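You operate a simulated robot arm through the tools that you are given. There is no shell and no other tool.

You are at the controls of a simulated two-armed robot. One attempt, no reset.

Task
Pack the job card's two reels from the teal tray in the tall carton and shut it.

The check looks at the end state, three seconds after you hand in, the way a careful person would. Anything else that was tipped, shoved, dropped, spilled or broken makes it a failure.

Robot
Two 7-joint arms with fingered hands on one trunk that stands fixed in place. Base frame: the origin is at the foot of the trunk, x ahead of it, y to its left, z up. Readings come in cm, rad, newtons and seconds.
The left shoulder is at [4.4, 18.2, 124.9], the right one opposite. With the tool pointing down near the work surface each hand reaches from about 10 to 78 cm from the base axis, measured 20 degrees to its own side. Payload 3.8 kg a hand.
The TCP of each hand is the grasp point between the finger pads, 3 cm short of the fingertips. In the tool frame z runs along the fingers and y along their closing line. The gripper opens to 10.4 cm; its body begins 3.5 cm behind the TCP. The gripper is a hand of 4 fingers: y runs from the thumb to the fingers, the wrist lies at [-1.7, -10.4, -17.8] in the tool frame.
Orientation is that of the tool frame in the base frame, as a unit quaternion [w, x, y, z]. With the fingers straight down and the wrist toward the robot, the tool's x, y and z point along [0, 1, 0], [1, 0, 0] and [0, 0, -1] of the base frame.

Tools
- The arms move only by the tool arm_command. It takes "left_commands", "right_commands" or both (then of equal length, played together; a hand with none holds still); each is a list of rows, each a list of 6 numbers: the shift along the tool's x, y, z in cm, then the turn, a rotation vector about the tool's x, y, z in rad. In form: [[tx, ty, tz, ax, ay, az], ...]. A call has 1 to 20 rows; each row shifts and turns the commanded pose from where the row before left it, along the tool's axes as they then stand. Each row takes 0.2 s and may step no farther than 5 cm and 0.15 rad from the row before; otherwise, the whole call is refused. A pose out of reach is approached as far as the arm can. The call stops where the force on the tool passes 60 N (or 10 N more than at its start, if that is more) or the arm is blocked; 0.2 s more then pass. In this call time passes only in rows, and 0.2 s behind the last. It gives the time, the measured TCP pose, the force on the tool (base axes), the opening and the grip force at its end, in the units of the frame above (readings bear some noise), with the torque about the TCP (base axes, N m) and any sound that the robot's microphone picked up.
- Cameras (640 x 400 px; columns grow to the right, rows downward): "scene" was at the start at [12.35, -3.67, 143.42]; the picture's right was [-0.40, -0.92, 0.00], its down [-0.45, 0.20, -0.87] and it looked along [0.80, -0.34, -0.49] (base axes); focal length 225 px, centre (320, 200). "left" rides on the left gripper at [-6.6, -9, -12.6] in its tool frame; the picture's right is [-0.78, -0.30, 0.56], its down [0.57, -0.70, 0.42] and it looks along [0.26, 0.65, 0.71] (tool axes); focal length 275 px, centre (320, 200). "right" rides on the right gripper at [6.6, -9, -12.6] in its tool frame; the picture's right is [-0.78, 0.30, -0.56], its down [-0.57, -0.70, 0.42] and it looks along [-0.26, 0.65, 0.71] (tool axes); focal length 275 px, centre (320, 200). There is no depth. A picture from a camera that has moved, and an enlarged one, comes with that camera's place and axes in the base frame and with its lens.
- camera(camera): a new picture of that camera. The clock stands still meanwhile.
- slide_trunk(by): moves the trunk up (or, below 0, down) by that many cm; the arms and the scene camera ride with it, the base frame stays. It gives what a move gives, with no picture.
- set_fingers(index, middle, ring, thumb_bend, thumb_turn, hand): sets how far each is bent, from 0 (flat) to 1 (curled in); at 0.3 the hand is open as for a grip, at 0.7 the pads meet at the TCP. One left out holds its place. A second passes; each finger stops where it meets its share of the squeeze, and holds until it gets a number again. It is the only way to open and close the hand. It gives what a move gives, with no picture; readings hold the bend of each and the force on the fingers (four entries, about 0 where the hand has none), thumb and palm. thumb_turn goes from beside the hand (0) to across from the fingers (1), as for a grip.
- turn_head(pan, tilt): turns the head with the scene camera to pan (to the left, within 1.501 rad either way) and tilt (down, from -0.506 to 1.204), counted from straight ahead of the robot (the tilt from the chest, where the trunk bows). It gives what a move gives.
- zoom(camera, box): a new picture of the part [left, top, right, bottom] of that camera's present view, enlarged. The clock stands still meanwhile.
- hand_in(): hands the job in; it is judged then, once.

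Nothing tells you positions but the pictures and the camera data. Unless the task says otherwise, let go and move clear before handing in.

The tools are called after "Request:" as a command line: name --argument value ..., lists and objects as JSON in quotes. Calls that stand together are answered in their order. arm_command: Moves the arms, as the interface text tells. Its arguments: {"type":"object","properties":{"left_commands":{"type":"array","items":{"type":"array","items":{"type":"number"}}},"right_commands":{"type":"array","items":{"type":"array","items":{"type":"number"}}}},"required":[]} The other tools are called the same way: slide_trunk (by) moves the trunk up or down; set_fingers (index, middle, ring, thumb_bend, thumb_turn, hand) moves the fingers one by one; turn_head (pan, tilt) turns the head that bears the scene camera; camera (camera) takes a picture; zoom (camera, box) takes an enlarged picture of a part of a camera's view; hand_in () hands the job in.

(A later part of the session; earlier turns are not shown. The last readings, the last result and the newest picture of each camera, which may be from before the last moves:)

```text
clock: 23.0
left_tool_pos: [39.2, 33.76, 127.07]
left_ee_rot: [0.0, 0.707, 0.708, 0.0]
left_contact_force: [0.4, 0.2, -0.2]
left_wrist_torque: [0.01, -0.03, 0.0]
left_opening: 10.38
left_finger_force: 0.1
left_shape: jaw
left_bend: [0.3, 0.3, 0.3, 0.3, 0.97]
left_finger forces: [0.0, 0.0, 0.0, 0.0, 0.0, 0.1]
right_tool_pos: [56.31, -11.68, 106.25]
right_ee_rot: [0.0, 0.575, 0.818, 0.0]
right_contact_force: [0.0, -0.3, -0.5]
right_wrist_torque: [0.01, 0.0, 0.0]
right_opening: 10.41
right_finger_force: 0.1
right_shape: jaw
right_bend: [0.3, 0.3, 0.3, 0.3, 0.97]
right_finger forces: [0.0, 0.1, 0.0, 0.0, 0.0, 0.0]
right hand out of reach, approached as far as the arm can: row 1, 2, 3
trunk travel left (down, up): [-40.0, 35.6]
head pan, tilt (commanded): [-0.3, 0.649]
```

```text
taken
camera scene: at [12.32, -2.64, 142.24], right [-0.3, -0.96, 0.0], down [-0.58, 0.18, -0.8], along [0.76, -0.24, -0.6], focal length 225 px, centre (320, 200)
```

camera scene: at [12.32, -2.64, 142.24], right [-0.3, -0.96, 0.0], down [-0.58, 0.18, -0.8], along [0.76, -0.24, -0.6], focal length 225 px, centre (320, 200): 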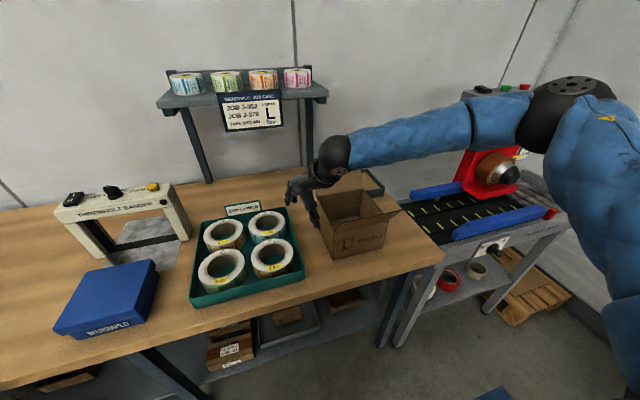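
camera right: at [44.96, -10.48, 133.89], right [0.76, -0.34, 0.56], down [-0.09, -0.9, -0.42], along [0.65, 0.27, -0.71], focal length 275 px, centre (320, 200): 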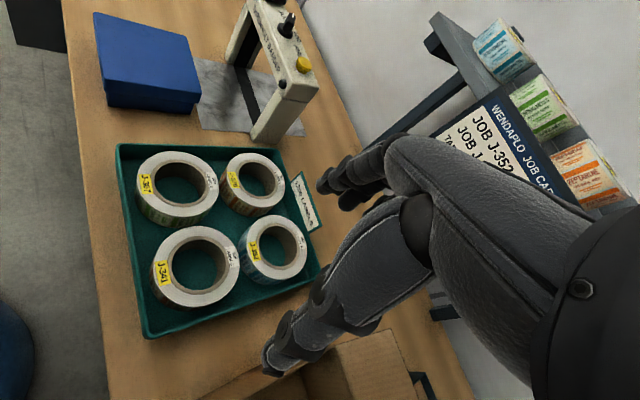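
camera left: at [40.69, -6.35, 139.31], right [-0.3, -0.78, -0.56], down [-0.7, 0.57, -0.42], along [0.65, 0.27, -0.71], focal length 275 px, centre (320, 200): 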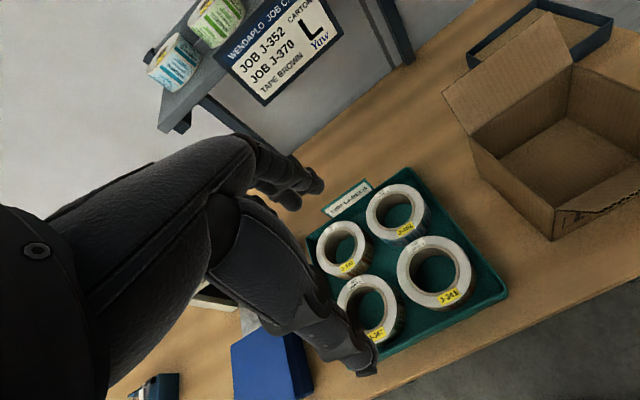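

Reach shrinks in this elbow-high posture, so I need a different arm configuration. I'll bring the right hand back toward the body, and meanwhile test how far the left hand can reach toward J‑370.

Request:
arm_command --right_commands '[[0, 0, -4, 0, 0, 0], [0, 0, -4, 0, 0, 0], [0, 0, -4, 0, 0, 0], [-1.23, -3.97, 0, 0, 0, 0], [-1.23, -3.97, 0, 0, 0, 0], [-1.23, -3.97, 0, 0, 0, 0], [-1.23, -3.97, 0, 0, 0, 0], [-1.23, -3.97, 0, 0, 0, 0], [-1.23, -3.97, 0, 0, 0, 0]]'

Request:
camera --camera "scene"

Request:
arm_command --left_commands '[[-2.5, 4, 0, 0, 0, 0], [-2.5, 4, 0, 0, 0, 0], [-2.5, 4, 0, 0, 0, 0], [-2.5, 4, 0, 0, 0, 0], [-2.5, 4, 0, 0, 0, 0], [-2.5, 4, 0, 0, 0, 0]]'

Request:
camera --camera "scene"

```text
clock: 25.0
left_tool_pos: [39.02, 33.61, 127.12]
left_ee_rot: [0.0, 0.706, 0.708, 0.0]
left_contact_force: [-1.1, -0.1, 0.4]
left_wrist_torque: [0.01, -0.01, -0.02]
left_opening: 10.39
left_finger_force: 0.1
left_shape: jaw
left_bend: [0.3, 0.3, 0.3, 0.3, 0.97]
left_finger forces: [0.0, 0.0, 0.0, 0.0, 0.0, 0.0]
right_tool_pos: [36.38, -26.73, 117.78]
right_ee_rot: [0.0, 0.574, 0.819, 0.001]
right_contact_force: [-0.5, 0.5, 0.4]
right_wrist_torque: [0.02, -0.01, 0.01]
right_opening: 10.41
right_finger_force: 0.1
right_shape: jaw
right_bend: [0.3, 0.3, 0.3, 0.3, 0.97]
right_finger forces: [0.0, 0.0, 0.0, 0.0, 0.1, 0.1]
trunk travel left (down, up): [-40.0, 35.6]
head pan, tilt (commanded): [-0.3, 0.649]
```

```text
taken
camera scene: at [12.2, -2.78, 142.25], right [-0.3, -0.96, 0.0], down [-0.58, 0.18, -0.8], along [0.76, -0.23, -0.6], focal length 225 px, centre (320, 200)
```

scene: 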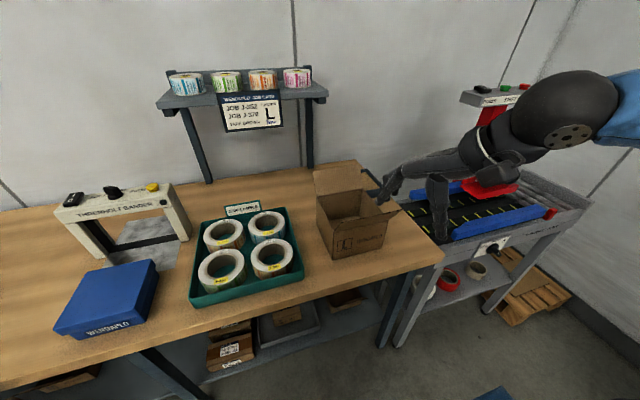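

```text
clock: 26.4
left_tool_pos: [63.43, 18.5, 127.0]
left_ee_rot: [-0.001, 0.706, 0.708, 0.001]
left_contact_force: [0.2, -0.2, 0.0]
left_wrist_torque: [0.01, -0.01, 0.02]
left_opening: 10.39
left_finger_force: 0.0
left_shape: jaw
left_bend: [0.3, 0.3, 0.3, 0.3, 0.97]
left_finger forces: [0.0, 0.0, 0.0, 0.0, 0.1, 0.0]
right_tool_pos: [36.72, -26.7, 117.92]
right_ee_rot: [-0.001, 0.575, 0.818, 0.001]
right_contact_force: [0.2, 0.2, 0.1]
right_wrist_torque: [0.02, -0.01, 0.02]
right_opening: 10.4
right_finger_force: 0.2
right_shape: jaw
right_bend: [0.3, 0.3, 0.3, 0.3, 0.97]
right_finger forces: [0.1, 0.0, 0.1, 0.0, 0.0, 0.1]
trunk travel left (down, up): [-40.0, 35.6]
head pan, tilt (commanded): [-0.3, 0.649]
```

```text
taken
camera scene: at [12.4, -2.79, 142.23], right [-0.3, -0.96, 0.0], down [-0.58, 0.18, -0.8], along [0.76, -0.23, -0.61], focal length 225 px, centre (320, 200)
```

scene: 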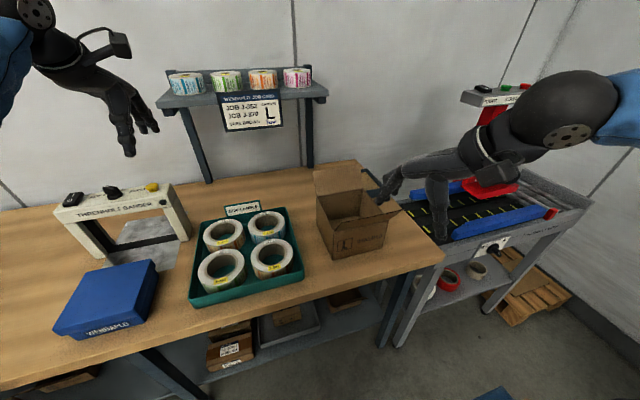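

The left hand reached (63, 18, 127) with no trouble. I'll lower it toward a point above J‑370's near rim and see whether it stays in reach.

Request:
arm_command --left_commands '[[-1.7, 0.5, 3.6, 0, 0, 0], [-1.7, 0.5, 3.6, 0, 0, 0], [-1.7, 0.5, 3.6, 0, 0, 0], [-1.7, 0.5, 3.6, 0, 0, 0], [-1.7, 0.5, 3.6, 0, 0, 0]]'

Request:
camera --camera "scene"

Request:
camera --camera "left"

```text
clock: 27.6
left_tool_pos: [65.65, 10.17, 108.89]
left_ee_rot: [0.0, 0.707, 0.707, 0.0]
left_contact_force: [-0.1, -0.5, 1.2]
left_wrist_torque: [-0.01, -0.02, 0.01]
left_opening: 10.34
left_finger_force: 0.2
left_shape: jaw
left_bend: [0.3, 0.3, 0.3, 0.3, 0.97]
left_finger forces: [0.0, 0.0, 0.0, 0.0, 0.0, 0.0]
right_tool_pos: [36.49, -26.68, 117.94]
right_ee_rot: [0.0, 0.575, 0.818, -0.002]
right_contact_force: [0.2, -0.2, -0.3]
right_wrist_torque: [0.04, -0.01, 0.0]
right_opening: 10.38
right_finger_force: 0.2
right_shape: jaw
right_bend: [0.3, 0.3, 0.3, 0.3, 0.97]
right_finger forces: [0.0, 0.0, 0.0, 0.0, 0.0, 0.1]
trunk travel left (down, up): [-40.0, 35.6]
head pan, tilt (commanded): [-0.3, 0.649]
```

```text
taken
camera scene: at [12.36, -2.69, 142.23], right [-0.3, -0.96, 0.0], down [-0.58, 0.18, -0.8], along [0.76, -0.23, -0.61], focal length 225 px, centre (320, 200)
```

scene: 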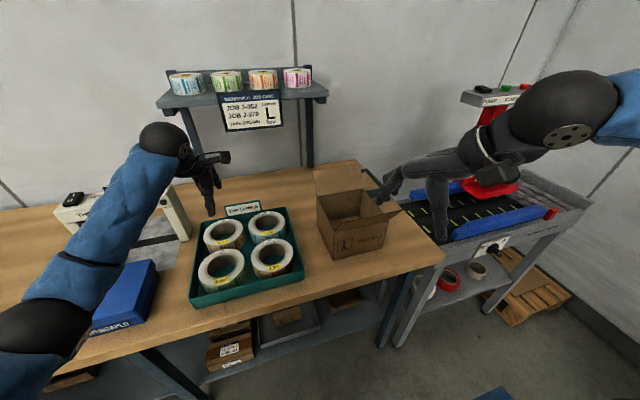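

```text
taken
camera left: at [56.73, 3.7, 121.31], right [-0.3, -0.78, -0.56], down [-0.7, 0.57, -0.42], along [0.65, 0.27, -0.71], focal length 275 px, centre (320, 200)
```

left: 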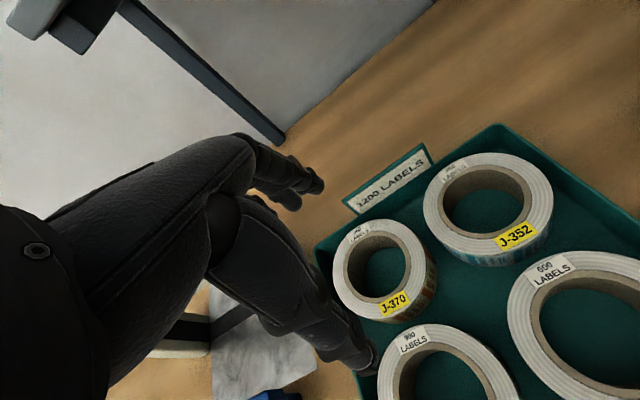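

The left hand reaches above J‑370 comfortably with its elbow low. I'll yaw it 45° to the right here to check that the wrist allows the diagonal grip.

Request:
arm_command --left_commands '[[0, 0, 0, 0, 0, 0.112], [0, 0, 0, 0, 0, 0.112], [0, 0, 0, 0, 0, 0.112], [0, 0, 0, 0, 0, 0.112], [0, 0, 0, 0, 0, 0.112], [0, 0, 0, 0, 0, 0.112], [0, 0, 0, 0, 0, 0.113]]' --right_commands '[[0, 0, 0, 0, 0, 0.05], [0, 0, 0, 0, 0, 0.05], [0, 0, 0, 0, 0, 0.05], [0, 0, 0, 0, 0, 0.05], [0, 0, 0, 0, 0, 0.05], [0, 0, 0, 0, 0, 0.05], [0, 0, 0, 0, 0, 0.045]]'

Request:
camera --camera "scene"

Request:
camera --camera "left"

```text
clock: 29.2
left_tool_pos: [65.86, 10.5, 108.86]
left_ee_rot: [-0.001, 0.924, 0.381, 0.0]
left_contact_force: [-0.4, 0.3, -0.1]
left_wrist_torque: [0.0, -0.02, 0.02]
left_opening: 10.37
left_finger_force: 0.0
left_shape: jaw
left_bend: [0.3, 0.3, 0.3, 0.3, 0.97]
left_finger forces: [0.0, 0.0, 0.0, 0.1, 0.0, 0.0]
right_tool_pos: [36.83, -26.7, 118.26]
right_ee_rot: [-0.002, 0.707, 0.707, -0.001]
right_contact_force: [0.2, 0.6, -0.3]
right_wrist_torque: [-0.01, -0.02, 0.03]
right_opening: 10.38
right_finger_force: 0.0
right_shape: jaw
right_bend: [0.3, 0.3, 0.3, 0.3, 0.97]
right_finger forces: [0.1, 0.1, 0.0, 0.0, 0.0, 0.0]
right hand out of reach, approached as far as the arm can: row 6
trunk travel left (down, up): [-40.0, 35.6]
head pan, tilt (commanded): [-0.3, 0.649]
```

```text
taken
camera scene: at [12.32, -2.6, 142.24], right [-0.3, -0.96, 0.0], down [-0.58, 0.18, -0.8], along [0.76, -0.24, -0.6], focal length 225 px, centre (320, 200)
```

scene: 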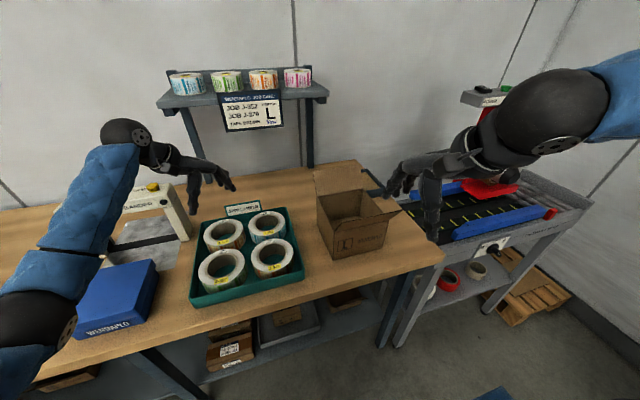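

```text
taken
camera left: at [54.71, 12.14, 121.27], right [-0.76, -0.34, -0.56], down [-0.09, 0.9, -0.42], along [0.65, -0.27, -0.71], focal length 275 px, centre (320, 200)
```

left: 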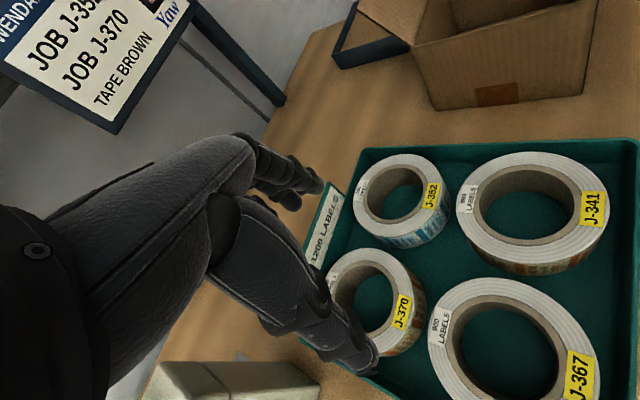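

Left yaw of −45° works well here. Before picking, I'll move the right hand further right and test whether the left hand can reach over the carton with this yaw, staying high.

Request:
arm_command --left_commands '[[0, 0, -4, 0, 0, 0], [0, 0, -4, 0, 0, 0], [0, 0, -4, 0, 0, 0], [0, 0, 0, 0, 0, 0]]' --right_commands '[[-4, 1, 0, 0, 0, 0], [-4, 1, 0, 0, 0, 0], [-4, 1, 0, 0, 0, 0], [-4, 1, 0, 0, 0, 0]]'

Request:
arm_command --left_commands '[[-3.75, 2.6, 0, 0, 0, 0], [-3.75, 2.6, 0, 0, 0, 0], [-3.75, 2.6, 0, 0, 0, 0], [-3.75, 2.6, 0, 0, 0, 0], [-3.75, 2.6, 0, 0, 0, 0], [-3.75, 2.6, 0, 0, 0, 0], [-3.75, 2.6, 0, 0, 0, 0], [-3.75, 2.6, 0, 0, 0, 0]]'

Request:
camera --camera "scene"

Request:
camera --camera "left"

```text
clock: 30.2
left_tool_pos: [65.92, 10.38, 120.76]
left_ee_rot: [0.0, 0.924, 0.384, -0.001]
left_contact_force: [-0.5, 0.1, 0.9]
left_wrist_torque: [0.02, 0.01, -0.04]
left_opening: 10.39
left_finger_force: 0.0
left_shape: jaw
left_bend: [0.3, 0.3, 0.3, 0.3, 0.97]
left_finger forces: [0.0, 0.0, 0.0, 0.0, 0.0, 0.0]
right_tool_pos: [40.73, -42.69, 118.28]
right_ee_rot: [0.0, 0.707, 0.707, -0.001]
right_contact_force: [-0.8, 0.6, 0.5]
right_wrist_torque: [0.03, 0.0, 0.0]
right_opening: 10.4
right_finger_force: 0.2
right_shape: jaw
right_bend: [0.3, 0.3, 0.3, 0.3, 0.97]
right_finger forces: [0.0, 0.0, 0.0, 0.0, 0.0, 0.0]
trunk travel left (down, up): [-40.0, 35.6]
head pan, tilt (commanded): [-0.3, 0.649]
```

```text
clock: 32.0
left_tool_pos: [58.7, -19.81, 120.97]
left_ee_rot: [0.003, 0.925, 0.379, 0.001]
left_contact_force: [0.1, 0.6, 0.5]
left_wrist_torque: [0.01, -0.01, 0.0]
left_opening: 10.4
left_finger_force: 0.0
left_shape: jaw
left_bend: [0.3, 0.3, 0.3, 0.3, 0.97]
left_finger forces: [0.1, 0.1, 0.0, 0.0, 0.0, 0.0]
left hand out of reach, approached as far as the arm can: row 7, 8
right_tool_pos: [40.67, -42.65, 118.43]
right_ee_rot: [0.0, 0.708, 0.707, 0.0]
right_contact_force: [-0.3, 0.8, -0.1]
right_wrist_torque: [0.03, -0.01, 0.01]
right_opening: 10.38
right_finger_force: 0.1
right_shape: jaw
right_bend: [0.3, 0.3, 0.3, 0.3, 0.97]
right_finger forces: [0.0, 0.1, 0.0, 0.0, 0.1, 0.0]
trunk travel left (down, up): [-40.0, 35.6]
head pan, tilt (commanded): [-0.3, 0.649]
```

```text
taken
camera scene: at [12.34, -2.71, 142.23], right [-0.3, -0.96, 0.0], down [-0.58, 0.18, -0.8], along [0.76, -0.23, -0.6], focal length 225 px, centre (320, 200)
```

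scene: 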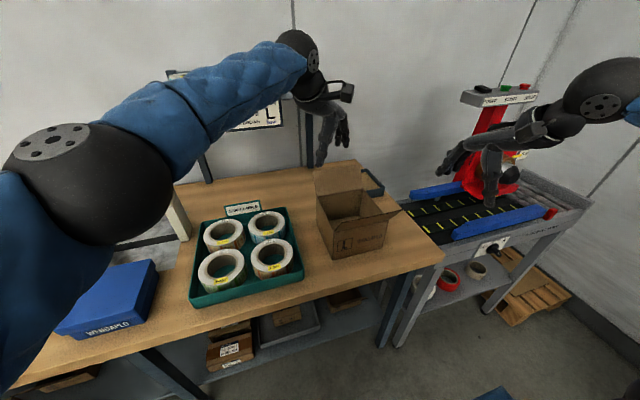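

```text
taken
camera left: at [47.62, -17.98, 133.36], right [-0.76, -0.34, -0.56], down [-0.08, 0.9, -0.43], along [0.65, -0.28, -0.71], focal length 275 px, centre (320, 200)
```

left: 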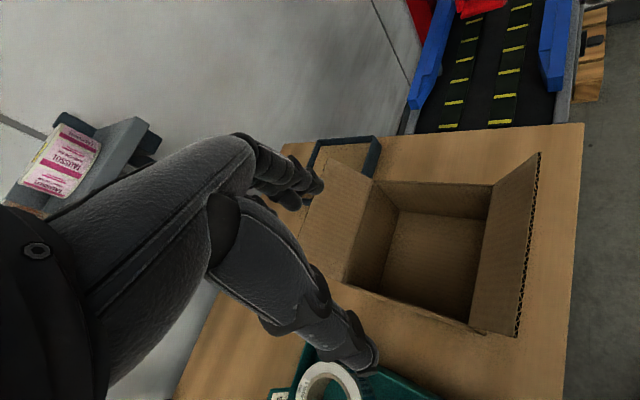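

The left hand falls short of the carton, so the right hand must do the placing. I'll take the left hand back over the tray and test the right hand above the carton with increasing yaw.

Request:
arm_command --left_commands '[[3.75, -2.6, 0, 0, 0, 0], [3.75, -2.6, 0, 0, 0, 0], [3.75, -2.6, 0, 0, 0, 0], [3.75, -2.6, 0, 0, 0, 0], [3.75, -2.6, 0, 0, 0, 0], [3.75, -2.6, 0, 0, 0, 0], [3, -3, 0, 0, 0, 0], [3, -3, 0, 0, 0, 0]]'

Request:
arm_command --right_commands '[[2.34, 3.86, 0, 0, 0, 0], [2.34, 3.86, 0, 0, 0, 0], [2.34, 3.86, 0, 0, 0, 0], [2.34, 3.86, 0, 0, 0, 0], [2.34, 3.86, 0, 0, 0, 0]]'

Request:
arm_command --right_commands '[[0, 0, 0, 0, 0, -0.131], [0, 0, 0, 0, 0, -0.131], [0, 0, 0, 0, 0, -0.131], [0, 0, 0, 0, 0, -0.131], [0, 0, 0, 0, 0, -0.131], [0, 0, 0, 0, 0, -0.131], [0, 0, 0, 0, 0, -0.131], [0, 0, 0, 0, 0, -0.131], [0, 0, 0, 0, 0, -0.131]]'

Request:
camera --camera "scene"

Request:
camera --camera "right"

```text
clock: 33.8
left_tool_pos: [63.59, 15.75, 121.17]
left_ee_rot: [0.001, 0.924, 0.382, -0.001]
left_contact_force: [-0.5, 0.4, 0.6]
left_wrist_torque: [0.02, -0.02, -0.02]
left_opening: 10.39
left_finger_force: 0.1
left_shape: jaw
left_bend: [0.3, 0.3, 0.3, 0.3, 0.97]
left_finger forces: [0.0, 0.0, 0.1, 0.1, 0.0, 0.1]
right_tool_pos: [40.81, -42.58, 118.34]
right_ee_rot: [0.001, 0.707, 0.707, 0.001]
right_contact_force: [-0.2, -0.6, 0.5]
right_wrist_torque: [0.01, 0.0, 0.04]
right_opening: 10.4
right_finger_force: 0.0
right_shape: jaw
right_bend: [0.3, 0.3, 0.3, 0.3, 0.97]
right_finger forces: [0.0, 0.1, 0.0, 0.1, 0.1, 0.0]
trunk travel left (down, up): [-40.0, 35.6]
head pan, tilt (commanded): [-0.3, 0.649]
```

```text
clock: 35.0
left_tool_pos: [63.61, 15.65, 121.04]
left_ee_rot: [0.0, 0.924, 0.383, -0.002]
left_contact_force: [0.9, -0.2, 0.2]
left_wrist_torque: [-0.01, 0.0, -0.02]
left_opening: 10.41
left_finger_force: 0.0
left_shape: jaw
left_bend: [0.3, 0.3, 0.3, 0.3, 0.97]
left_finger forces: [0.0, 0.0, 0.0, 0.0, 0.0, 0.0]
right_tool_pos: [59.94, -30.96, 118.35]
right_ee_rot: [-0.001, 0.706, 0.708, 0.0]
right_contact_force: [0.0, -0.8, -0.3]
right_wrist_torque: [0.01, 0.04, 0.0]
right_opening: 10.39
right_finger_force: 0.1
right_shape: jaw
right_bend: [0.3, 0.3, 0.3, 0.3, 0.97]
right_finger forces: [0.0, 0.0, 0.0, 0.2, 0.0, 0.0]
trunk travel left (down, up): [-40.0, 35.6]
head pan, tilt (commanded): [-0.3, 0.649]
```

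```text
clock: 37.0
left_tool_pos: [63.52, 15.6, 121.09]
left_ee_rot: [-0.001, 0.924, 0.383, 0.001]
left_contact_force: [-0.5, -0.7, 0.1]
left_wrist_torque: [0.0, 0.0, 0.0]
left_opening: 10.36
left_finger_force: 0.0
left_shape: jaw
left_bend: [0.3, 0.3, 0.3, 0.3, 0.97]
left_finger forces: [0.1, 0.0, 0.1, 0.0, 0.0, 0.0]
right_tool_pos: [59.96, -30.98, 118.27]
right_ee_rot: [0.0, 0.193, 0.981, 0.001]
right_contact_force: [0.7, 0.2, 0.1]
right_wrist_torque: [0.02, 0.0, 0.01]
right_opening: 10.39
right_finger_force: 0.0
right_shape: jaw
right_bend: [0.3, 0.3, 0.3, 0.3, 0.97]
right_finger forces: [0.0, 0.1, 0.1, 0.0, 0.1, 0.1]
trunk travel left (down, up): [-40.0, 35.6]
head pan, tilt (commanded): [-0.3, 0.649]
```

```text
taken
camera scene: at [12.38, -2.63, 142.23], right [-0.3, -0.96, 0.0], down [-0.58, 0.18, -0.8], along [0.76, -0.24, -0.6], focal length 225 px, centre (320, 200)
```

scene: 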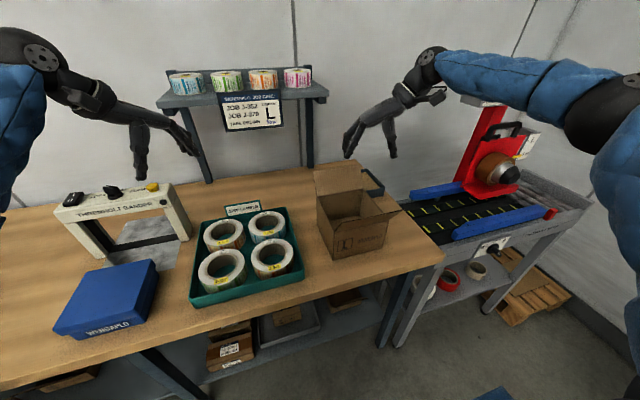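

```text
taken
camera right: at [50.44, -36.73, 130.79], right [0.83, -0.02, 0.56], down [0.26, -0.87, -0.43], along [0.49, 0.5, -0.71], focal length 275 px, centre (320, 200)
```

right: 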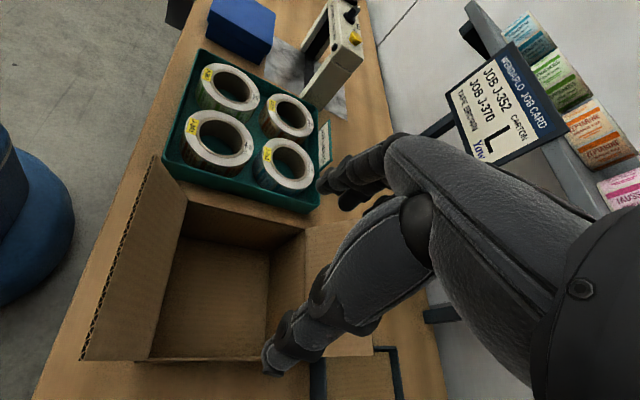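

The right hand reaches over the carton at a 68° yaw with no trouble. I'll test a bit more yaw and a lower height, keeping the fingertips above the rim.

Request:
arm_command --right_commands '[[0, 0, 4, 0, 0, -0.11], [0, 0, 4, 0, 0, -0.11], [0, 0, 4, 0, 0, 0], [0, 0, 3, 0, 0, 0]]'

Request:
camera --camera "scene"

Request:
camera --camera "right"

Request:
camera --camera "left"

```text
clock: 38.0
left_tool_pos: [63.35, 15.5, 121.17]
left_ee_rot: [0.0, 0.923, 0.384, -0.001]
left_contact_force: [0.5, -0.4, -0.3]
left_wrist_torque: [0.02, -0.01, -0.01]
left_opening: 10.4
left_finger_force: 0.1
left_shape: jaw
left_bend: [0.3, 0.3, 0.3, 0.3, 0.97]
left_finger forces: [0.0, 0.0, 0.1, 0.0, 0.0, 0.1]
right_tool_pos: [58.37, -30.68, 104.03]
right_ee_rot: [0.002, 0.086, 0.996, 0.0]
right_contact_force: [0.9, 0.5, 0.5]
right_wrist_torque: [-0.03, -0.03, -0.03]
right_opening: 10.39
right_finger_force: 0.1
right_shape: jaw
right_bend: [0.3, 0.3, 0.3, 0.3, 0.97]
right_finger forces: [0.1, 0.0, 0.0, 0.0, 0.0, 0.1]
right hand out of reach, approached as far as the arm can: row 4
trunk travel left (down, up): [-40.0, 35.6]
head pan, tilt (commanded): [-0.3, 0.649]
```

```text
taken
camera scene: at [12.28, -2.67, 142.25], right [-0.3, -0.96, 0.0], down [-0.58, 0.18, -0.8], along [0.76, -0.24, -0.6], focal length 225 px, centre (320, 200)
```

scene: 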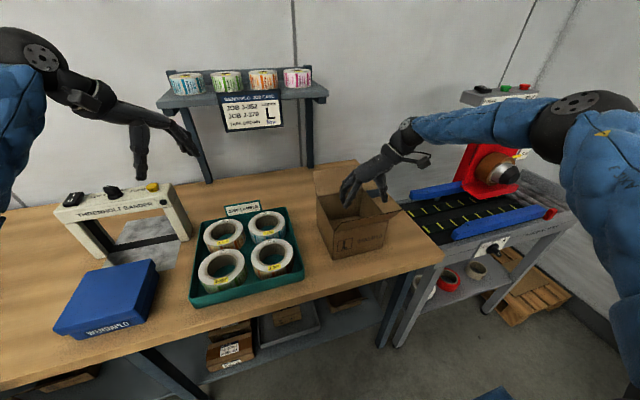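

```text
taken
camera right: at [50.25, -38.27, 116.62], right [0.81, 0.16, 0.56], down [0.45, -0.79, -0.42], along [0.37, 0.59, -0.71], focal length 275 px, centre (320, 200)
```

right: 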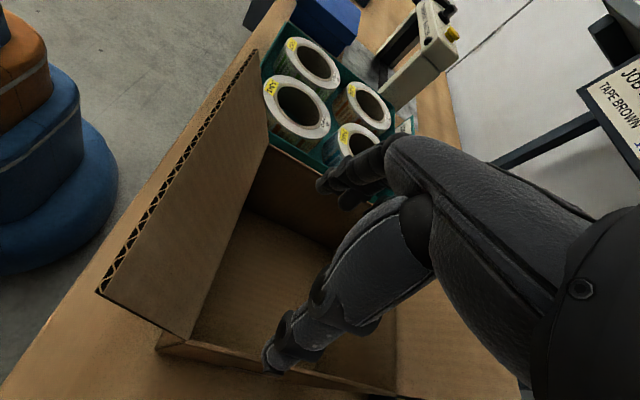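

```text
taken
camera left: at [52.38, 17.26, 133.66], right [-0.76, -0.34, -0.56], down [-0.09, 0.9, -0.42], along [0.65, -0.27, -0.71], focal length 275 px, centre (320, 200)
```

left: 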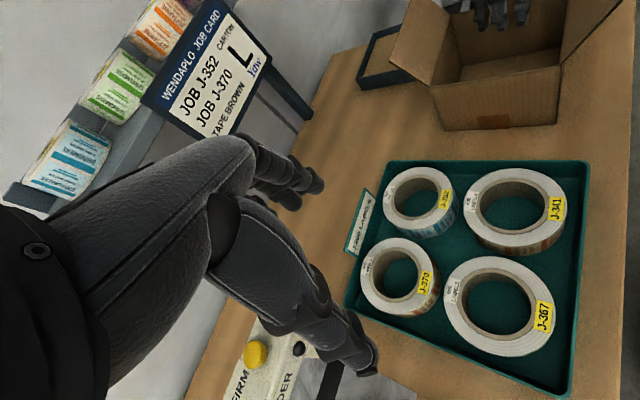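

At this height the arm is nearly at full stretch, since the shoulder sits well above the work. I'll lift the right hand, lower the trunk by 15 cm so the shoulders are nearer wrist height, and check the view again.

Request:
arm_command --right_commands '[[0, 0, -4, 0, 0, 0], [0, 0, -4, 0, 0, 0], [0, 0, -4, 0, 0, 0], [0, 0, -4, 0, 0, 0]]'

Request:
slide_trunk --by -15

Request:
turn_head --pan -0.3 --tilt 0.45

Request:
camera --camera "scene"

```text
clock: 39.0
left_tool_pos: [63.39, 15.66, 121.1]
left_ee_rot: [0.0, 0.923, 0.384, 0.0]
left_contact_force: [0.0, 1.2, -0.4]
left_wrist_torque: [-0.03, -0.01, -0.03]
left_opening: 10.41
left_finger_force: 0.1
left_shape: jaw
left_bend: [0.3, 0.3, 0.3, 0.3, 0.97]
left_finger forces: [0.0, 0.0, 0.0, 0.0, 0.0, 0.1]
right_tool_pos: [58.5, -30.8, 120.25]
right_ee_rot: [0.0, 0.084, 0.996, 0.0]
right_contact_force: [0.5, -0.1, 0.3]
right_wrist_torque: [-0.04, 0.0, 0.01]
right_opening: 10.36
right_finger_force: 0.0
right_shape: jaw
right_bend: [0.3, 0.3, 0.3, 0.3, 0.97]
right_finger forces: [0.0, 0.1, 0.1, 0.0, 0.0, 0.0]
trunk travel left (down, up): [-40.0, 35.6]
head pan, tilt (commanded): [-0.3, 0.649]
```

```text
clock: 40.8
left_tool_pos: [63.34, 15.78, 106.17]
left_ee_rot: [0.0, 0.923, 0.384, 0.0]
left_contact_force: [0.0, -0.5, -0.4]
left_wrist_torque: [0.04, -0.04, -0.01]
left_opening: 10.39
left_finger_force: 0.0
left_shape: jaw
left_bend: [0.3, 0.3, 0.3, 0.3, 0.97]
left_finger forces: [0.1, 0.0, 0.1, 0.1, 0.0, 0.0]
right_tool_pos: [58.54, -30.76, 105.18]
right_ee_rot: [0.001, 0.086, 0.996, 0.0]
right_contact_force: [-0.1, -0.6, -0.1]
right_wrist_torque: [-0.01, -0.02, 0.01]
right_opening: 10.37
right_finger_force: 0.0
right_shape: jaw
right_bend: [0.3, 0.3, 0.3, 0.3, 0.97]
right_finger forces: [0.0, 0.0, 0.1, 0.1, 0.0, 0.1]
trunk travel left (down, up): [-25.0, 50.6]
head pan, tilt (commanded): [-0.3, 0.649]
```

```text
clock: 41.5
left_tool_pos: [63.34, 15.71, 105.99]
left_ee_rot: [-0.001, 0.923, 0.384, 0.0]
left_contact_force: [0.5, -0.3, 0.3]
left_wrist_torque: [-0.03, 0.0, 0.01]
left_opening: 10.41
left_finger_force: 0.1
left_shape: jaw
left_bend: [0.3, 0.3, 0.3, 0.3, 0.97]
left_finger forces: [0.1, 0.1, 0.0, 0.0, 0.1, 0.1]
right_tool_pos: [58.47, -30.83, 105.07]
right_ee_rot: [0.0, 0.085, 0.996, 0.0]
right_contact_force: [0.2, -0.5, -0.1]
right_wrist_torque: [-0.02, -0.02, -0.02]
right_opening: 10.38
right_finger_force: 0.1
right_shape: jaw
right_bend: [0.3, 0.3, 0.3, 0.3, 0.97]
right_finger forces: [0.0, 0.0, 0.0, 0.0, 0.0, 0.0]
trunk travel left (down, up): [-25.0, 50.6]
head pan, tilt (commanded): [-0.3, 0.45]
```

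```text
taken
camera scene: at [18.14, -2.8, 128.78], right [-0.3, -0.96, 0.0], down [-0.42, 0.13, -0.9], along [0.86, -0.27, -0.44], focal length 225 px, centre (320, 200)
```

scene: 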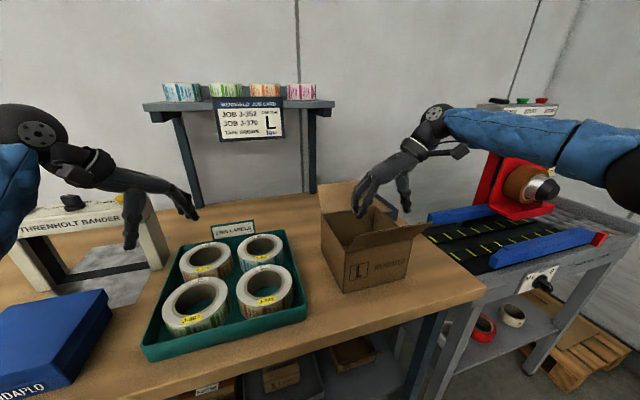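

The trunk is down and both hands are clear. I'll check that the right hand can shift forward to the carton's centre line and go a little lower here.

Request:
arm_command --right_commands '[[-3, 0.5, 0, 0, 0, 0], [0, 0, 3, 0, 0, 0], [0, 0, 1, 0, 0, 0]]'

Request:
zoom --camera "scene" --box '[300, 80, 540, 310]'

Request:
camera --camera "right"

```text
clock: 42.3
left_tool_pos: [63.52, 15.73, 105.99]
left_ee_rot: [0.0, 0.924, 0.383, -0.001]
left_contact_force: [-0.7, -0.5, 0.6]
left_wrist_torque: [-0.03, 0.0, 0.02]
left_opening: 10.39
left_finger_force: 0.2
left_shape: jaw
left_bend: [0.3, 0.3, 0.3, 0.3, 0.97]
left_finger forces: [0.0, 0.1, 0.0, 0.0, 0.1, 0.1]
right_tool_pos: [61.58, -30.73, 101.16]
right_ee_rot: [0.0, 0.084, 0.996, 0.0]
right_contact_force: [-0.9, 0.1, -0.4]
right_wrist_torque: [-0.01, -0.04, -0.02]
right_opening: 10.39
right_finger_force: 0.0
right_shape: jaw
right_bend: [0.3, 0.3, 0.3, 0.3, 0.97]
right_finger forces: [0.0, 0.0, 0.1, 0.0, 0.0, 0.0]
trunk travel left (down, up): [-25.0, 50.6]
head pan, tilt (commanded): [-0.3, 0.45]
```

```text
1.74 times, centred on (420, 195) of scene
camera zoom: at [18.17, -2.76, 128.78], right [-0.3, -0.96, 0.0], down [-0.42, 0.13, -0.9], along [0.86, -0.27, -0.44], focal length 391 px, centre (146, 209)
```

zoom: 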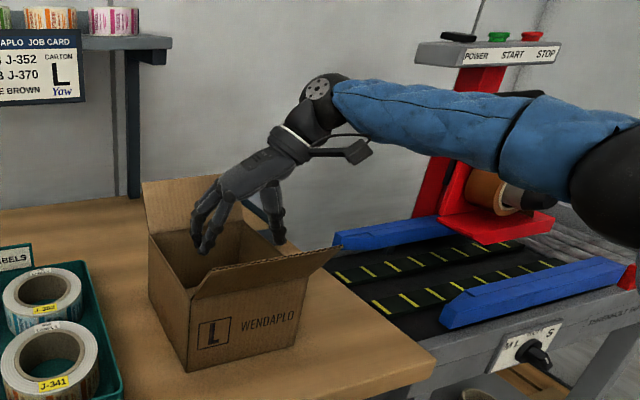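

```text
taken
camera right: at [53.55, -38.41, 113.79], right [0.81, 0.16, 0.56], down [0.45, -0.79, -0.42], along [0.37, 0.59, -0.71], focal length 275 px, centre (320, 200)
```

right: 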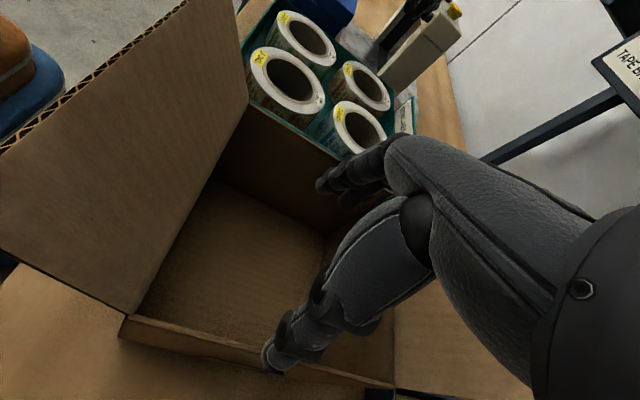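

Reach over the carton is good now. I'll lift, turn the right hand back to 45° yaw, and carry it over to above J‑352's near-right rim, at about (66, −7).

Request:
arm_command --right_commands '[[0, 0, -4, 0, 0, 0], [0, 0, -4, 0, 0, 0], [0, 0, -4, 0, 0, 0], [0, 0, 0, 0, 0, 0.122], [0, 0, 0, 0, 0, 0.122], [0, 0, 0, 0, 0, 0.122], [0, 0, 0, 0, 0, 0.122], [0, 0, 0, 0, 0, 0.122]]'

Request:
arm_command --right_commands '[[2.62, 3.86, 0, 0, 0, 0], [2.62, 3.86, 0, 0, 0, 0], [2.62, 3.86, 0, 0, 0, 0], [2.62, 3.86, 0, 0, 0, 0], [2.62, 3.86, 0, 0, 0, 0]]'

Request:
camera --camera "scene"

Request:
camera --camera "right"

```text
clock: 44.1
left_tool_pos: [63.51, 15.75, 106.19]
left_ee_rot: [0.0, 0.924, 0.383, 0.0]
left_contact_force: [0.6, -0.1, -0.1]
left_wrist_torque: [0.01, -0.02, 0.02]
left_opening: 10.38
left_finger_force: 0.1
left_shape: jaw
left_bend: [0.3, 0.3, 0.3, 0.3, 0.97]
left_finger forces: [0.1, 0.0, 0.1, 0.0, 0.0, 0.1]
right_tool_pos: [61.5, -30.66, 113.26]
right_ee_rot: [0.0, 0.381, 0.925, 0.001]
right_contact_force: [-0.1, -0.1, -0.1]
right_wrist_torque: [0.0, -0.02, 0.01]
right_opening: 10.38
right_finger_force: 0.1
right_shape: jaw
right_bend: [0.3, 0.3, 0.3, 0.3, 0.97]
right_finger forces: [0.0, 0.0, 0.1, 0.0, 0.0, 0.0]
trunk travel left (down, up): [-25.0, 50.6]
head pan, tilt (commanded): [-0.3, 0.45]
```

```text
clock: 45.3
left_tool_pos: [63.6, 15.79, 105.98]
left_ee_rot: [-0.001, 0.924, 0.383, -0.001]
left_contact_force: [0.0, -0.4, 0.7]
left_wrist_torque: [-0.02, 0.03, -0.08]
left_opening: 10.39
left_finger_force: 0.0
left_shape: jaw
left_bend: [0.3, 0.3, 0.3, 0.3, 0.97]
left_finger forces: [0.1, 0.0, 0.0, 0.0, 0.1, 0.0]
right_tool_pos: [64.49, -15.95, 112.89]
right_ee_rot: [-0.001, 0.382, 0.924, 0.0]
right_contact_force: [0.5, -0.7, -0.4]
right_wrist_torque: [0.02, 0.02, 0.0]
right_opening: 10.4
right_finger_force: 0.1
right_shape: jaw
right_bend: [0.3, 0.3, 0.3, 0.3, 0.97]
right_finger forces: [0.1, 0.0, 0.1, 0.0, 0.0, 0.0]
right hand out of reach, approached as far as the arm can: row 4, 5
trunk travel left (down, up): [-25.0, 50.6]
head pan, tilt (commanded): [-0.3, 0.45]
```

```text
taken
camera scene: at [18.27, -2.81, 128.77], right [-0.3, -0.96, 0.0], down [-0.42, 0.13, -0.9], along [0.86, -0.27, -0.44], focal length 225 px, centre (320, 200)
```

scene: 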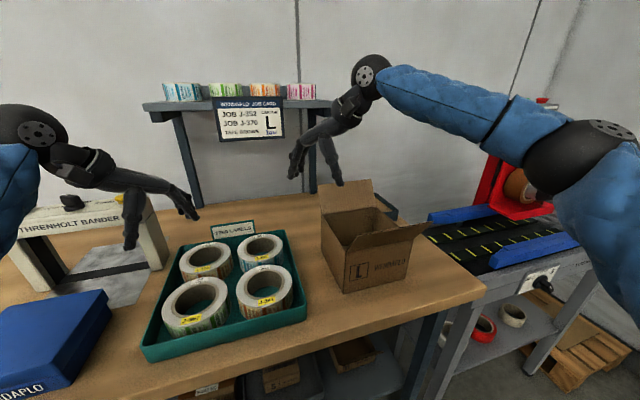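

```text
taken
camera right: at [53.41, -17.6, 125.53], right [0.76, -0.34, 0.56], down [-0.09, -0.9, -0.43], along [0.64, 0.27, -0.71], focal length 275 px, centre (320, 200)
```

right: 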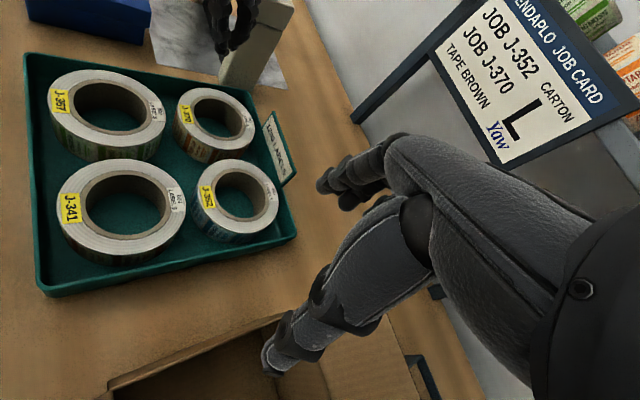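

The right arm is caught in a poor branch at this yaw, while the left reached the same mirrored spot by coming in straight first. I'll undo the yaw here, move left while pointing straight ahead, and then yaw.

Request:
arm_command --right_commands '[[0, -2, 0, 0, 0, 0.112], [0, 0, 0, 0, 0, 0.112], [0, 0, 0, 0, 0, 0.112], [0, 0, 0, 0, 0, 0.112], [0, 0, 0, 0, 0, 0.112], [0, 0, 0, 0, 0, 0.112], [0, 0, 0, 0, 0, 0.113]]'

Request:
arm_command --right_commands '[[3, 0, 0, 0, 0, 0], [3, 0, 0, 0, 0, 0], [3, 0, 0, 0, 0, 0]]'

Request:
camera --camera "scene"

```text
clock: 46.9
left_tool_pos: [63.48, 15.68, 106.15]
left_ee_rot: [-0.001, 0.923, 0.384, 0.0]
left_contact_force: [-0.3, 0.0, 0.4]
left_wrist_torque: [-0.04, -0.01, 0.0]
left_opening: 10.39
left_finger_force: 0.0
left_shape: jaw
left_bend: [0.3, 0.3, 0.3, 0.3, 0.97]
left_finger forces: [0.0, 0.1, 0.0, 0.0, 0.0, 0.0]
right_tool_pos: [62.77, -17.4, 113.04]
right_ee_rot: [0.0, 0.706, 0.708, 0.0]
right_contact_force: [-0.5, -0.3, -0.6]
right_wrist_torque: [0.01, 0.02, -0.01]
right_opening: 10.42
right_finger_force: 0.1
right_shape: jaw
right_bend: [0.3, 0.3, 0.3, 0.3, 0.97]
right_finger forces: [0.0, 0.1, 0.0, 0.0, 0.1, 0.0]
trunk travel left (down, up): [-25.0, 50.6]
head pan, tilt (commanded): [-0.3, 0.45]
```

```text
clock: 47.7
left_tool_pos: [63.42, 15.73, 106.04]
left_ee_rot: [0.0, 0.924, 0.383, 0.0]
left_contact_force: [-0.7, -0.1, -0.6]
left_wrist_torque: [0.01, 0.01, 0.03]
left_opening: 10.37
left_finger_force: 0.0
left_shape: jaw
left_bend: [0.3, 0.3, 0.3, 0.3, 0.97]
left_finger forces: [0.1, 0.0, 0.0, 0.0, 0.0, 0.0]
right_tool_pos: [61.62, -15.4, 111.83]
right_ee_rot: [0.0, 0.706, 0.708, 0.0]
right_contact_force: [0.6, -0.7, -1.0]
right_wrist_torque: [-0.04, 0.0, -0.01]
right_opening: 10.39
right_finger_force: 0.0
right_shape: jaw
right_bend: [0.3, 0.3, 0.3, 0.3, 0.97]
right_finger forces: [0.0, 0.1, 0.1, 0.0, 0.1, 0.0]
right hand out of reach, approached as far as the arm can: row 1, 2, 3
trunk travel left (down, up): [-25.0, 50.6]
head pan, tilt (commanded): [-0.3, 0.45]
```

```text
taken
camera scene: at [18.14, -2.79, 128.79], right [-0.3, -0.96, 0.0], down [-0.42, 0.13, -0.9], along [0.86, -0.27, -0.44], focal length 225 px, centre (320, 200)
```

scene: 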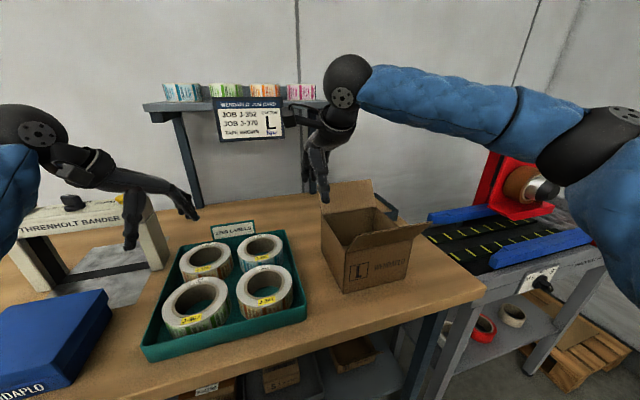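

It's still stuck because the elbow is swung out high. I'll retract the right hand toward its start area and yaw it outward to coax the elbow down and in, then look at the posture.

Request:
arm_command --right_commands '[[-3.3, -2.86, 0, 0, 0, 0], [-3.3, -2.86, 0, 0, 0, 0], [-3.3, -2.86, 0, 0, 0, 0], [-3.3, -2.86, 0, 0, 0, 0], [-3.3, -2.86, 0, 0, 0, 0], [-3.3, -2.86, 0, 0, 0, 0], [-3.3, -2.86, 0, 0, 0, 0]]'

Request:
arm_command --right_commands '[[0, 0, 0, 0, 0, 0.12], [0, 0, 0, 0, 0, 0.12], [0, 0, 0, 0, 0, 0.12], [0, 0, 0, 0, 0, 0.12], [0, 0, 0, 0, 0, 0.12]]'

Request:
turn_head --pan -0.9 --tilt 0.4

Request:
camera --camera "scene"

```text
clock: 49.3
left_tool_pos: [63.4, 15.66, 106.1]
left_ee_rot: [0.0, 0.924, 0.384, -0.001]
left_contact_force: [-0.5, -0.1, 0.6]
left_wrist_torque: [0.02, -0.03, 0.01]
left_opening: 10.4
left_finger_force: 0.0
left_shape: jaw
left_bend: [0.3, 0.3, 0.3, 0.3, 0.97]
left_finger forces: [0.0, 0.0, 0.0, 0.0, 0.1, 0.0]
right_tool_pos: [41.62, -38.56, 111.92]
right_ee_rot: [0.001, 0.704, 0.71, 0.0]
right_contact_force: [-0.6, 0.1, -0.9]
right_wrist_torque: [-0.01, -0.01, 0.02]
right_opening: 10.4
right_finger_force: 0.2
right_shape: jaw
right_bend: [0.3, 0.3, 0.3, 0.3, 0.97]
right_finger forces: [0.0, 0.1, 0.1, 0.0, 0.0, 0.0]
trunk travel left (down, up): [-25.0, 50.6]
head pan, tilt (commanded): [-0.3, 0.45]
```

```text
clock: 50.5
left_tool_pos: [63.29, 15.81, 106.01]
left_ee_rot: [-0.001, 0.923, 0.384, 0.001]
left_contact_force: [0.6, 0.8, -0.3]
left_wrist_torque: [0.02, -0.01, 0.03]
left_opening: 10.4
left_finger_force: 0.1
left_shape: jaw
left_bend: [0.3, 0.3, 0.3, 0.3, 0.97]
left_finger forces: [0.0, 0.0, 0.0, 0.1, 0.1, 0.0]
right_tool_pos: [41.74, -38.5, 111.99]
right_ee_rot: [0.0, 0.884, 0.467, 0.0]
right_contact_force: [-0.3, -0.3, -1.0]
right_wrist_torque: [-0.02, -0.03, 0.0]
right_opening: 10.4
right_finger_force: 0.1
right_shape: jaw
right_bend: [0.3, 0.3, 0.3, 0.3, 0.97]
right_finger forces: [0.0, 0.1, 0.0, 0.1, 0.1, 0.1]
trunk travel left (down, up): [-25.0, 50.6]
head pan, tilt (commanded): [-0.3, 0.45]
```

```text
clock: 51.5
left_tool_pos: [63.46, 15.72, 106.05]
left_ee_rot: [0.0, 0.923, 0.384, 0.0]
left_contact_force: [0.8, 0.1, 0.1]
left_wrist_torque: [0.01, -0.01, -0.02]
left_opening: 10.39
left_finger_force: 0.1
left_shape: jaw
left_bend: [0.3, 0.3, 0.3, 0.3, 0.97]
left_finger forces: [0.1, 0.0, 0.0, 0.0, 0.1, 0.0]
right_tool_pos: [41.72, -38.76, 111.93]
right_ee_rot: [0.001, 0.884, 0.468, 0.0]
right_contact_force: [-0.2, -0.6, -0.2]
right_wrist_torque: [0.05, 0.02, -0.01]
right_opening: 10.39
right_finger_force: 0.0
right_shape: jaw
right_bend: [0.3, 0.3, 0.3, 0.3, 0.97]
right_finger forces: [0.1, 0.0, 0.1, 0.1, 0.1, 0.0]
trunk travel left (down, up): [-25.0, 50.6]
head pan, tilt (commanded): [-0.901, 0.4]
```

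```text
taken
camera scene: at [15.12, -7.34, 129.26], right [-0.78, -0.62, 0.0], down [-0.24, 0.3, -0.92], along [0.57, -0.72, -0.39], focal length 225 px, centre (320, 200)
```

scene: 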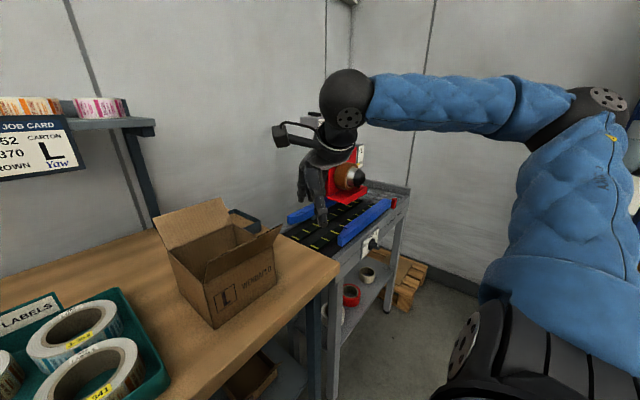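

The right elbow is raised far out to the side. I'll tip the hand so the fingers point forward, which should drop the elbow, and look again before extending forward.

Request:
arm_command --right_commands '[[0, 0, 0, -0.13, 0, 0], [0, 0, 0, -0.13, 0, 0], [0, 0, 0, -0.13, 0, 0], [0, 0, 0, -0.13, 0, 0], [0, 0, 0, -0.13, 0, 0], [0, 0, 0, -0.13, 0, 0], [0, 0, 0, -0.13, 0, 0], [0, 0, 0, -0.13, 0, 0], [0, 0, 0, -0.13, 0, 0]]'

Request:
camera --camera "scene"

```text
clock: 53.5
left_tool_pos: [63.44, 15.74, 106.09]
left_ee_rot: [-0.001, 0.924, 0.383, -0.001]
left_contact_force: [-1.0, -0.4, 0.0]
left_wrist_torque: [-0.05, 0.0, -0.01]
left_opening: 10.37
left_finger_force: 0.0
left_shape: jaw
left_bend: [0.3, 0.3, 0.3, 0.3, 0.97]
left_finger forces: [0.0, 0.0, 0.0, 0.0, 0.1, 0.0]
right_tool_pos: [50.38, -40.72, 116.57]
right_ee_rot: [0.488, 0.736, 0.39, 0.259]
right_contact_force: [1.6, 0.0, 0.3]
right_wrist_torque: [-0.04, 0.01, -0.01]
right_opening: 10.4
right_finger_force: 0.0
right_shape: jaw
right_bend: [0.3, 0.3, 0.3, 0.3, 0.97]
right_finger forces: [0.1, 0.1, 0.1, 0.0, 0.0, 0.0]
right hand out of reach, approached as far as the arm can: row 3, 4, 5, 6, 7, 8, 9
trunk travel left (down, up): [-25.0, 50.6]
head pan, tilt (commanded): [-0.901, 0.4]
```

```text
taken
camera scene: at [15.15, -7.34, 129.25], right [-0.78, -0.62, 0.0], down [-0.24, 0.3, -0.92], along [0.57, -0.72, -0.39], focal length 225 px, centre (320, 200)
```

scene: 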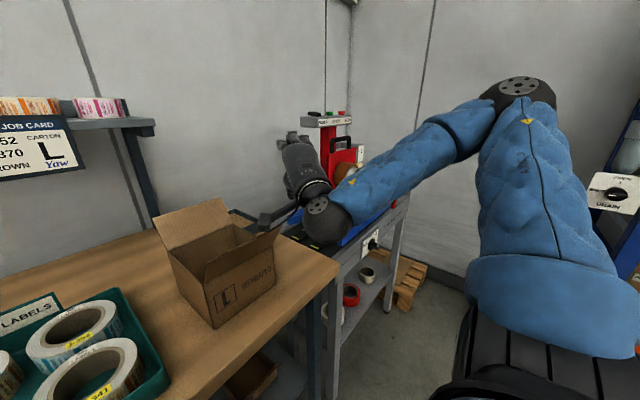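

That didn't drop the elbow. I'll restore the trunk height and the straight-down orientation, then route the right hand across in front of the chest the way the left arm started, which should bring its elbow forward.

Request:
slide_trunk --by 15

Request:
arm_command --right_commands '[[0, 0, 0, 0.13, 0, 0], [0, 0, 0, 0.13, 0, 0], [0, 0, 0, 0.13, 0, 0], [0, 0, 0, 0.13, 0, 0], [0, 0, 0, 0.13, 0, 0], [0, 0, 0, 0.13, 0, 0], [0, 0, 0, 0.13, 0, 0], [0, 0, 0, 0.13, 0, 0], [0, 0, 0, 0.13, 0, 0], [0, 0, 0, 0, 0, -0.118], [0, 0, 0, 0, 0, -0.118], [0, 0, 0, 0, 0, -0.118], [0, 0, 0, 0, 0, -0.118], [0, 0, 0, 0, 0, -0.116]]'

Request:
camera --camera "scene"

```text
clock: 55.3
left_tool_pos: [63.46, 15.84, 121.02]
left_ee_rot: [-0.001, 0.924, 0.383, -0.001]
left_contact_force: [-0.8, 0.1, -0.1]
left_wrist_torque: [0.0, 0.01, 0.01]
left_opening: 10.39
left_finger_force: 0.0
left_shape: jaw
left_bend: [0.3, 0.3, 0.3, 0.3, 0.97]
left_finger forces: [0.1, 0.0, 0.1, 0.1, 0.1, 0.1]
right_tool_pos: [50.41, -40.86, 131.54]
right_ee_rot: [0.488, 0.736, 0.39, 0.258]
right_contact_force: [0.0, 0.3, -0.8]
right_wrist_torque: [0.0, -0.02, -0.01]
right_opening: 10.39
right_finger_force: 0.2
right_shape: jaw
right_bend: [0.3, 0.3, 0.3, 0.3, 0.97]
right_finger forces: [0.0, 0.1, 0.1, 0.0, 0.1, 0.1]
trunk travel left (down, up): [-40.0, 35.6]
head pan, tilt (commanded): [-0.901, 0.4]
```

```text
clock: 58.3
left_tool_pos: [63.44, 15.72, 121.12]
left_ee_rot: [0.0, 0.923, 0.384, 0.0]
left_contact_force: [-0.5, -0.1, 0.3]
left_wrist_torque: [-0.01, 0.01, -0.02]
left_opening: 10.4
left_finger_force: 0.1
left_shape: jaw
left_bend: [0.3, 0.3, 0.3, 0.3, 0.97]
left_finger forces: [0.0, 0.0, 0.0, 0.0, 0.1, 0.0]
right_tool_pos: [50.36, -40.9, 131.56]
right_ee_rot: [0.0, 0.709, 0.705, -0.001]
right_contact_force: [-0.8, -0.3, 0.1]
right_wrist_torque: [-0.01, 0.0, 0.01]
right_opening: 10.42
right_finger_force: 0.1
right_shape: jaw
right_bend: [0.3, 0.3, 0.3, 0.3, 0.97]
right_finger forces: [0.0, 0.0, 0.0, 0.0, 0.0, 0.1]
trunk travel left (down, up): [-40.0, 35.6]
head pan, tilt (commanded): [-0.901, 0.4]
```

```text
taken
camera scene: at [9.8, -7.37, 144.49], right [-0.78, -0.62, 0.0], down [-0.24, 0.31, -0.92], along [0.57, -0.72, -0.39], focal length 225 px, centre (320, 200)
```

scene: 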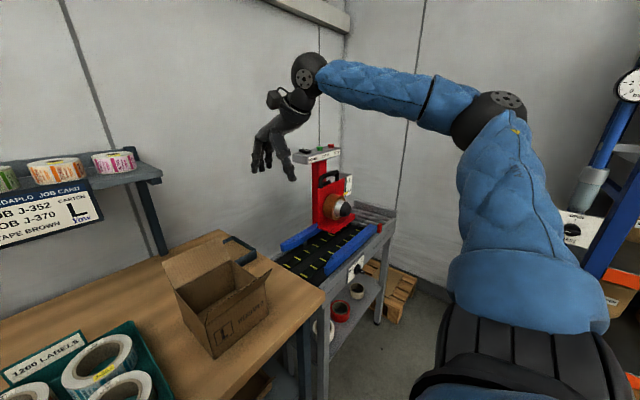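

The right hand is straight-down again at (50, −41, 131). I'll bring it across toward the centre line at this height, well clear of the left hand, and check the elbow.

Request:
arm_command --right_commands '[[4.2, -0.8, 0, 0, 0, 0], [4.2, -0.8, 0, 0, 0, 0], [4.2, -0.8, 0, 0, 0, 0], [4.2, -0.8, 0, 0, 0, 0], [4.2, -0.8, 0, 0, 0, 0], [4.2, -0.8, 0, 0, 0, 0], [4.2, -0.8, 0, 0, 0, 0], [4.2, -0.8, 0, 0, 0, 0], [4.2, -0.8, 0, 0, 0, 0]]'

Request:
camera --camera "scene"

```text
clock: 60.3
left_tool_pos: [63.6, 15.71, 120.98]
left_ee_rot: [-0.001, 0.924, 0.383, 0.0]
left_contact_force: [0.1, 0.6, -0.6]
left_wrist_torque: [0.01, 0.03, 0.01]
left_opening: 10.4
left_finger_force: 0.1
left_shape: jaw
left_bend: [0.3, 0.3, 0.3, 0.3, 0.97]
left_finger forces: [0.1, 0.0, 0.0, 0.0, 0.0, 0.0]
right_tool_pos: [45.53, -10.97, 132.32]
right_ee_rot: [0.0, 0.711, 0.703, -0.002]
right_contact_force: [0.2, -1.2, 0.3]
right_wrist_torque: [0.0, -0.01, 0.0]
right_opening: 10.36
right_finger_force: 0.1
right_shape: jaw
right_bend: [0.3, 0.3, 0.3, 0.3, 0.97]
right_finger forces: [0.1, 0.1, 0.1, 0.0, 0.0, 0.0]
right hand out of reach, approached as far as the arm can: row 8, 9
trunk travel left (down, up): [-40.0, 35.6]
head pan, tilt (commanded): [-0.901, 0.4]
```

```text
taken
camera scene: at [10.01, -7.33, 144.47], right [-0.78, -0.62, 0.0], down [-0.24, 0.3, -0.92], along [0.57, -0.72, -0.39], focal length 225 px, centre (320, 200)
```

scene: 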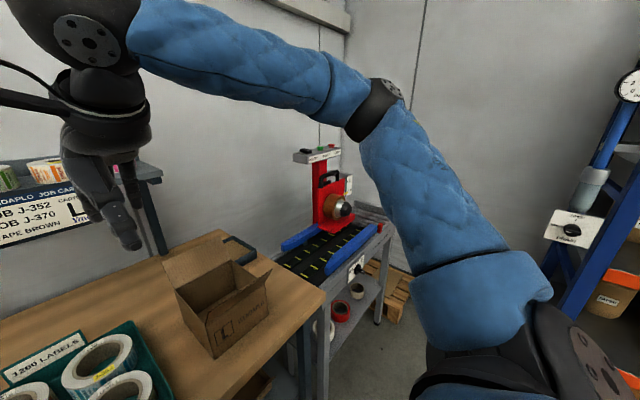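

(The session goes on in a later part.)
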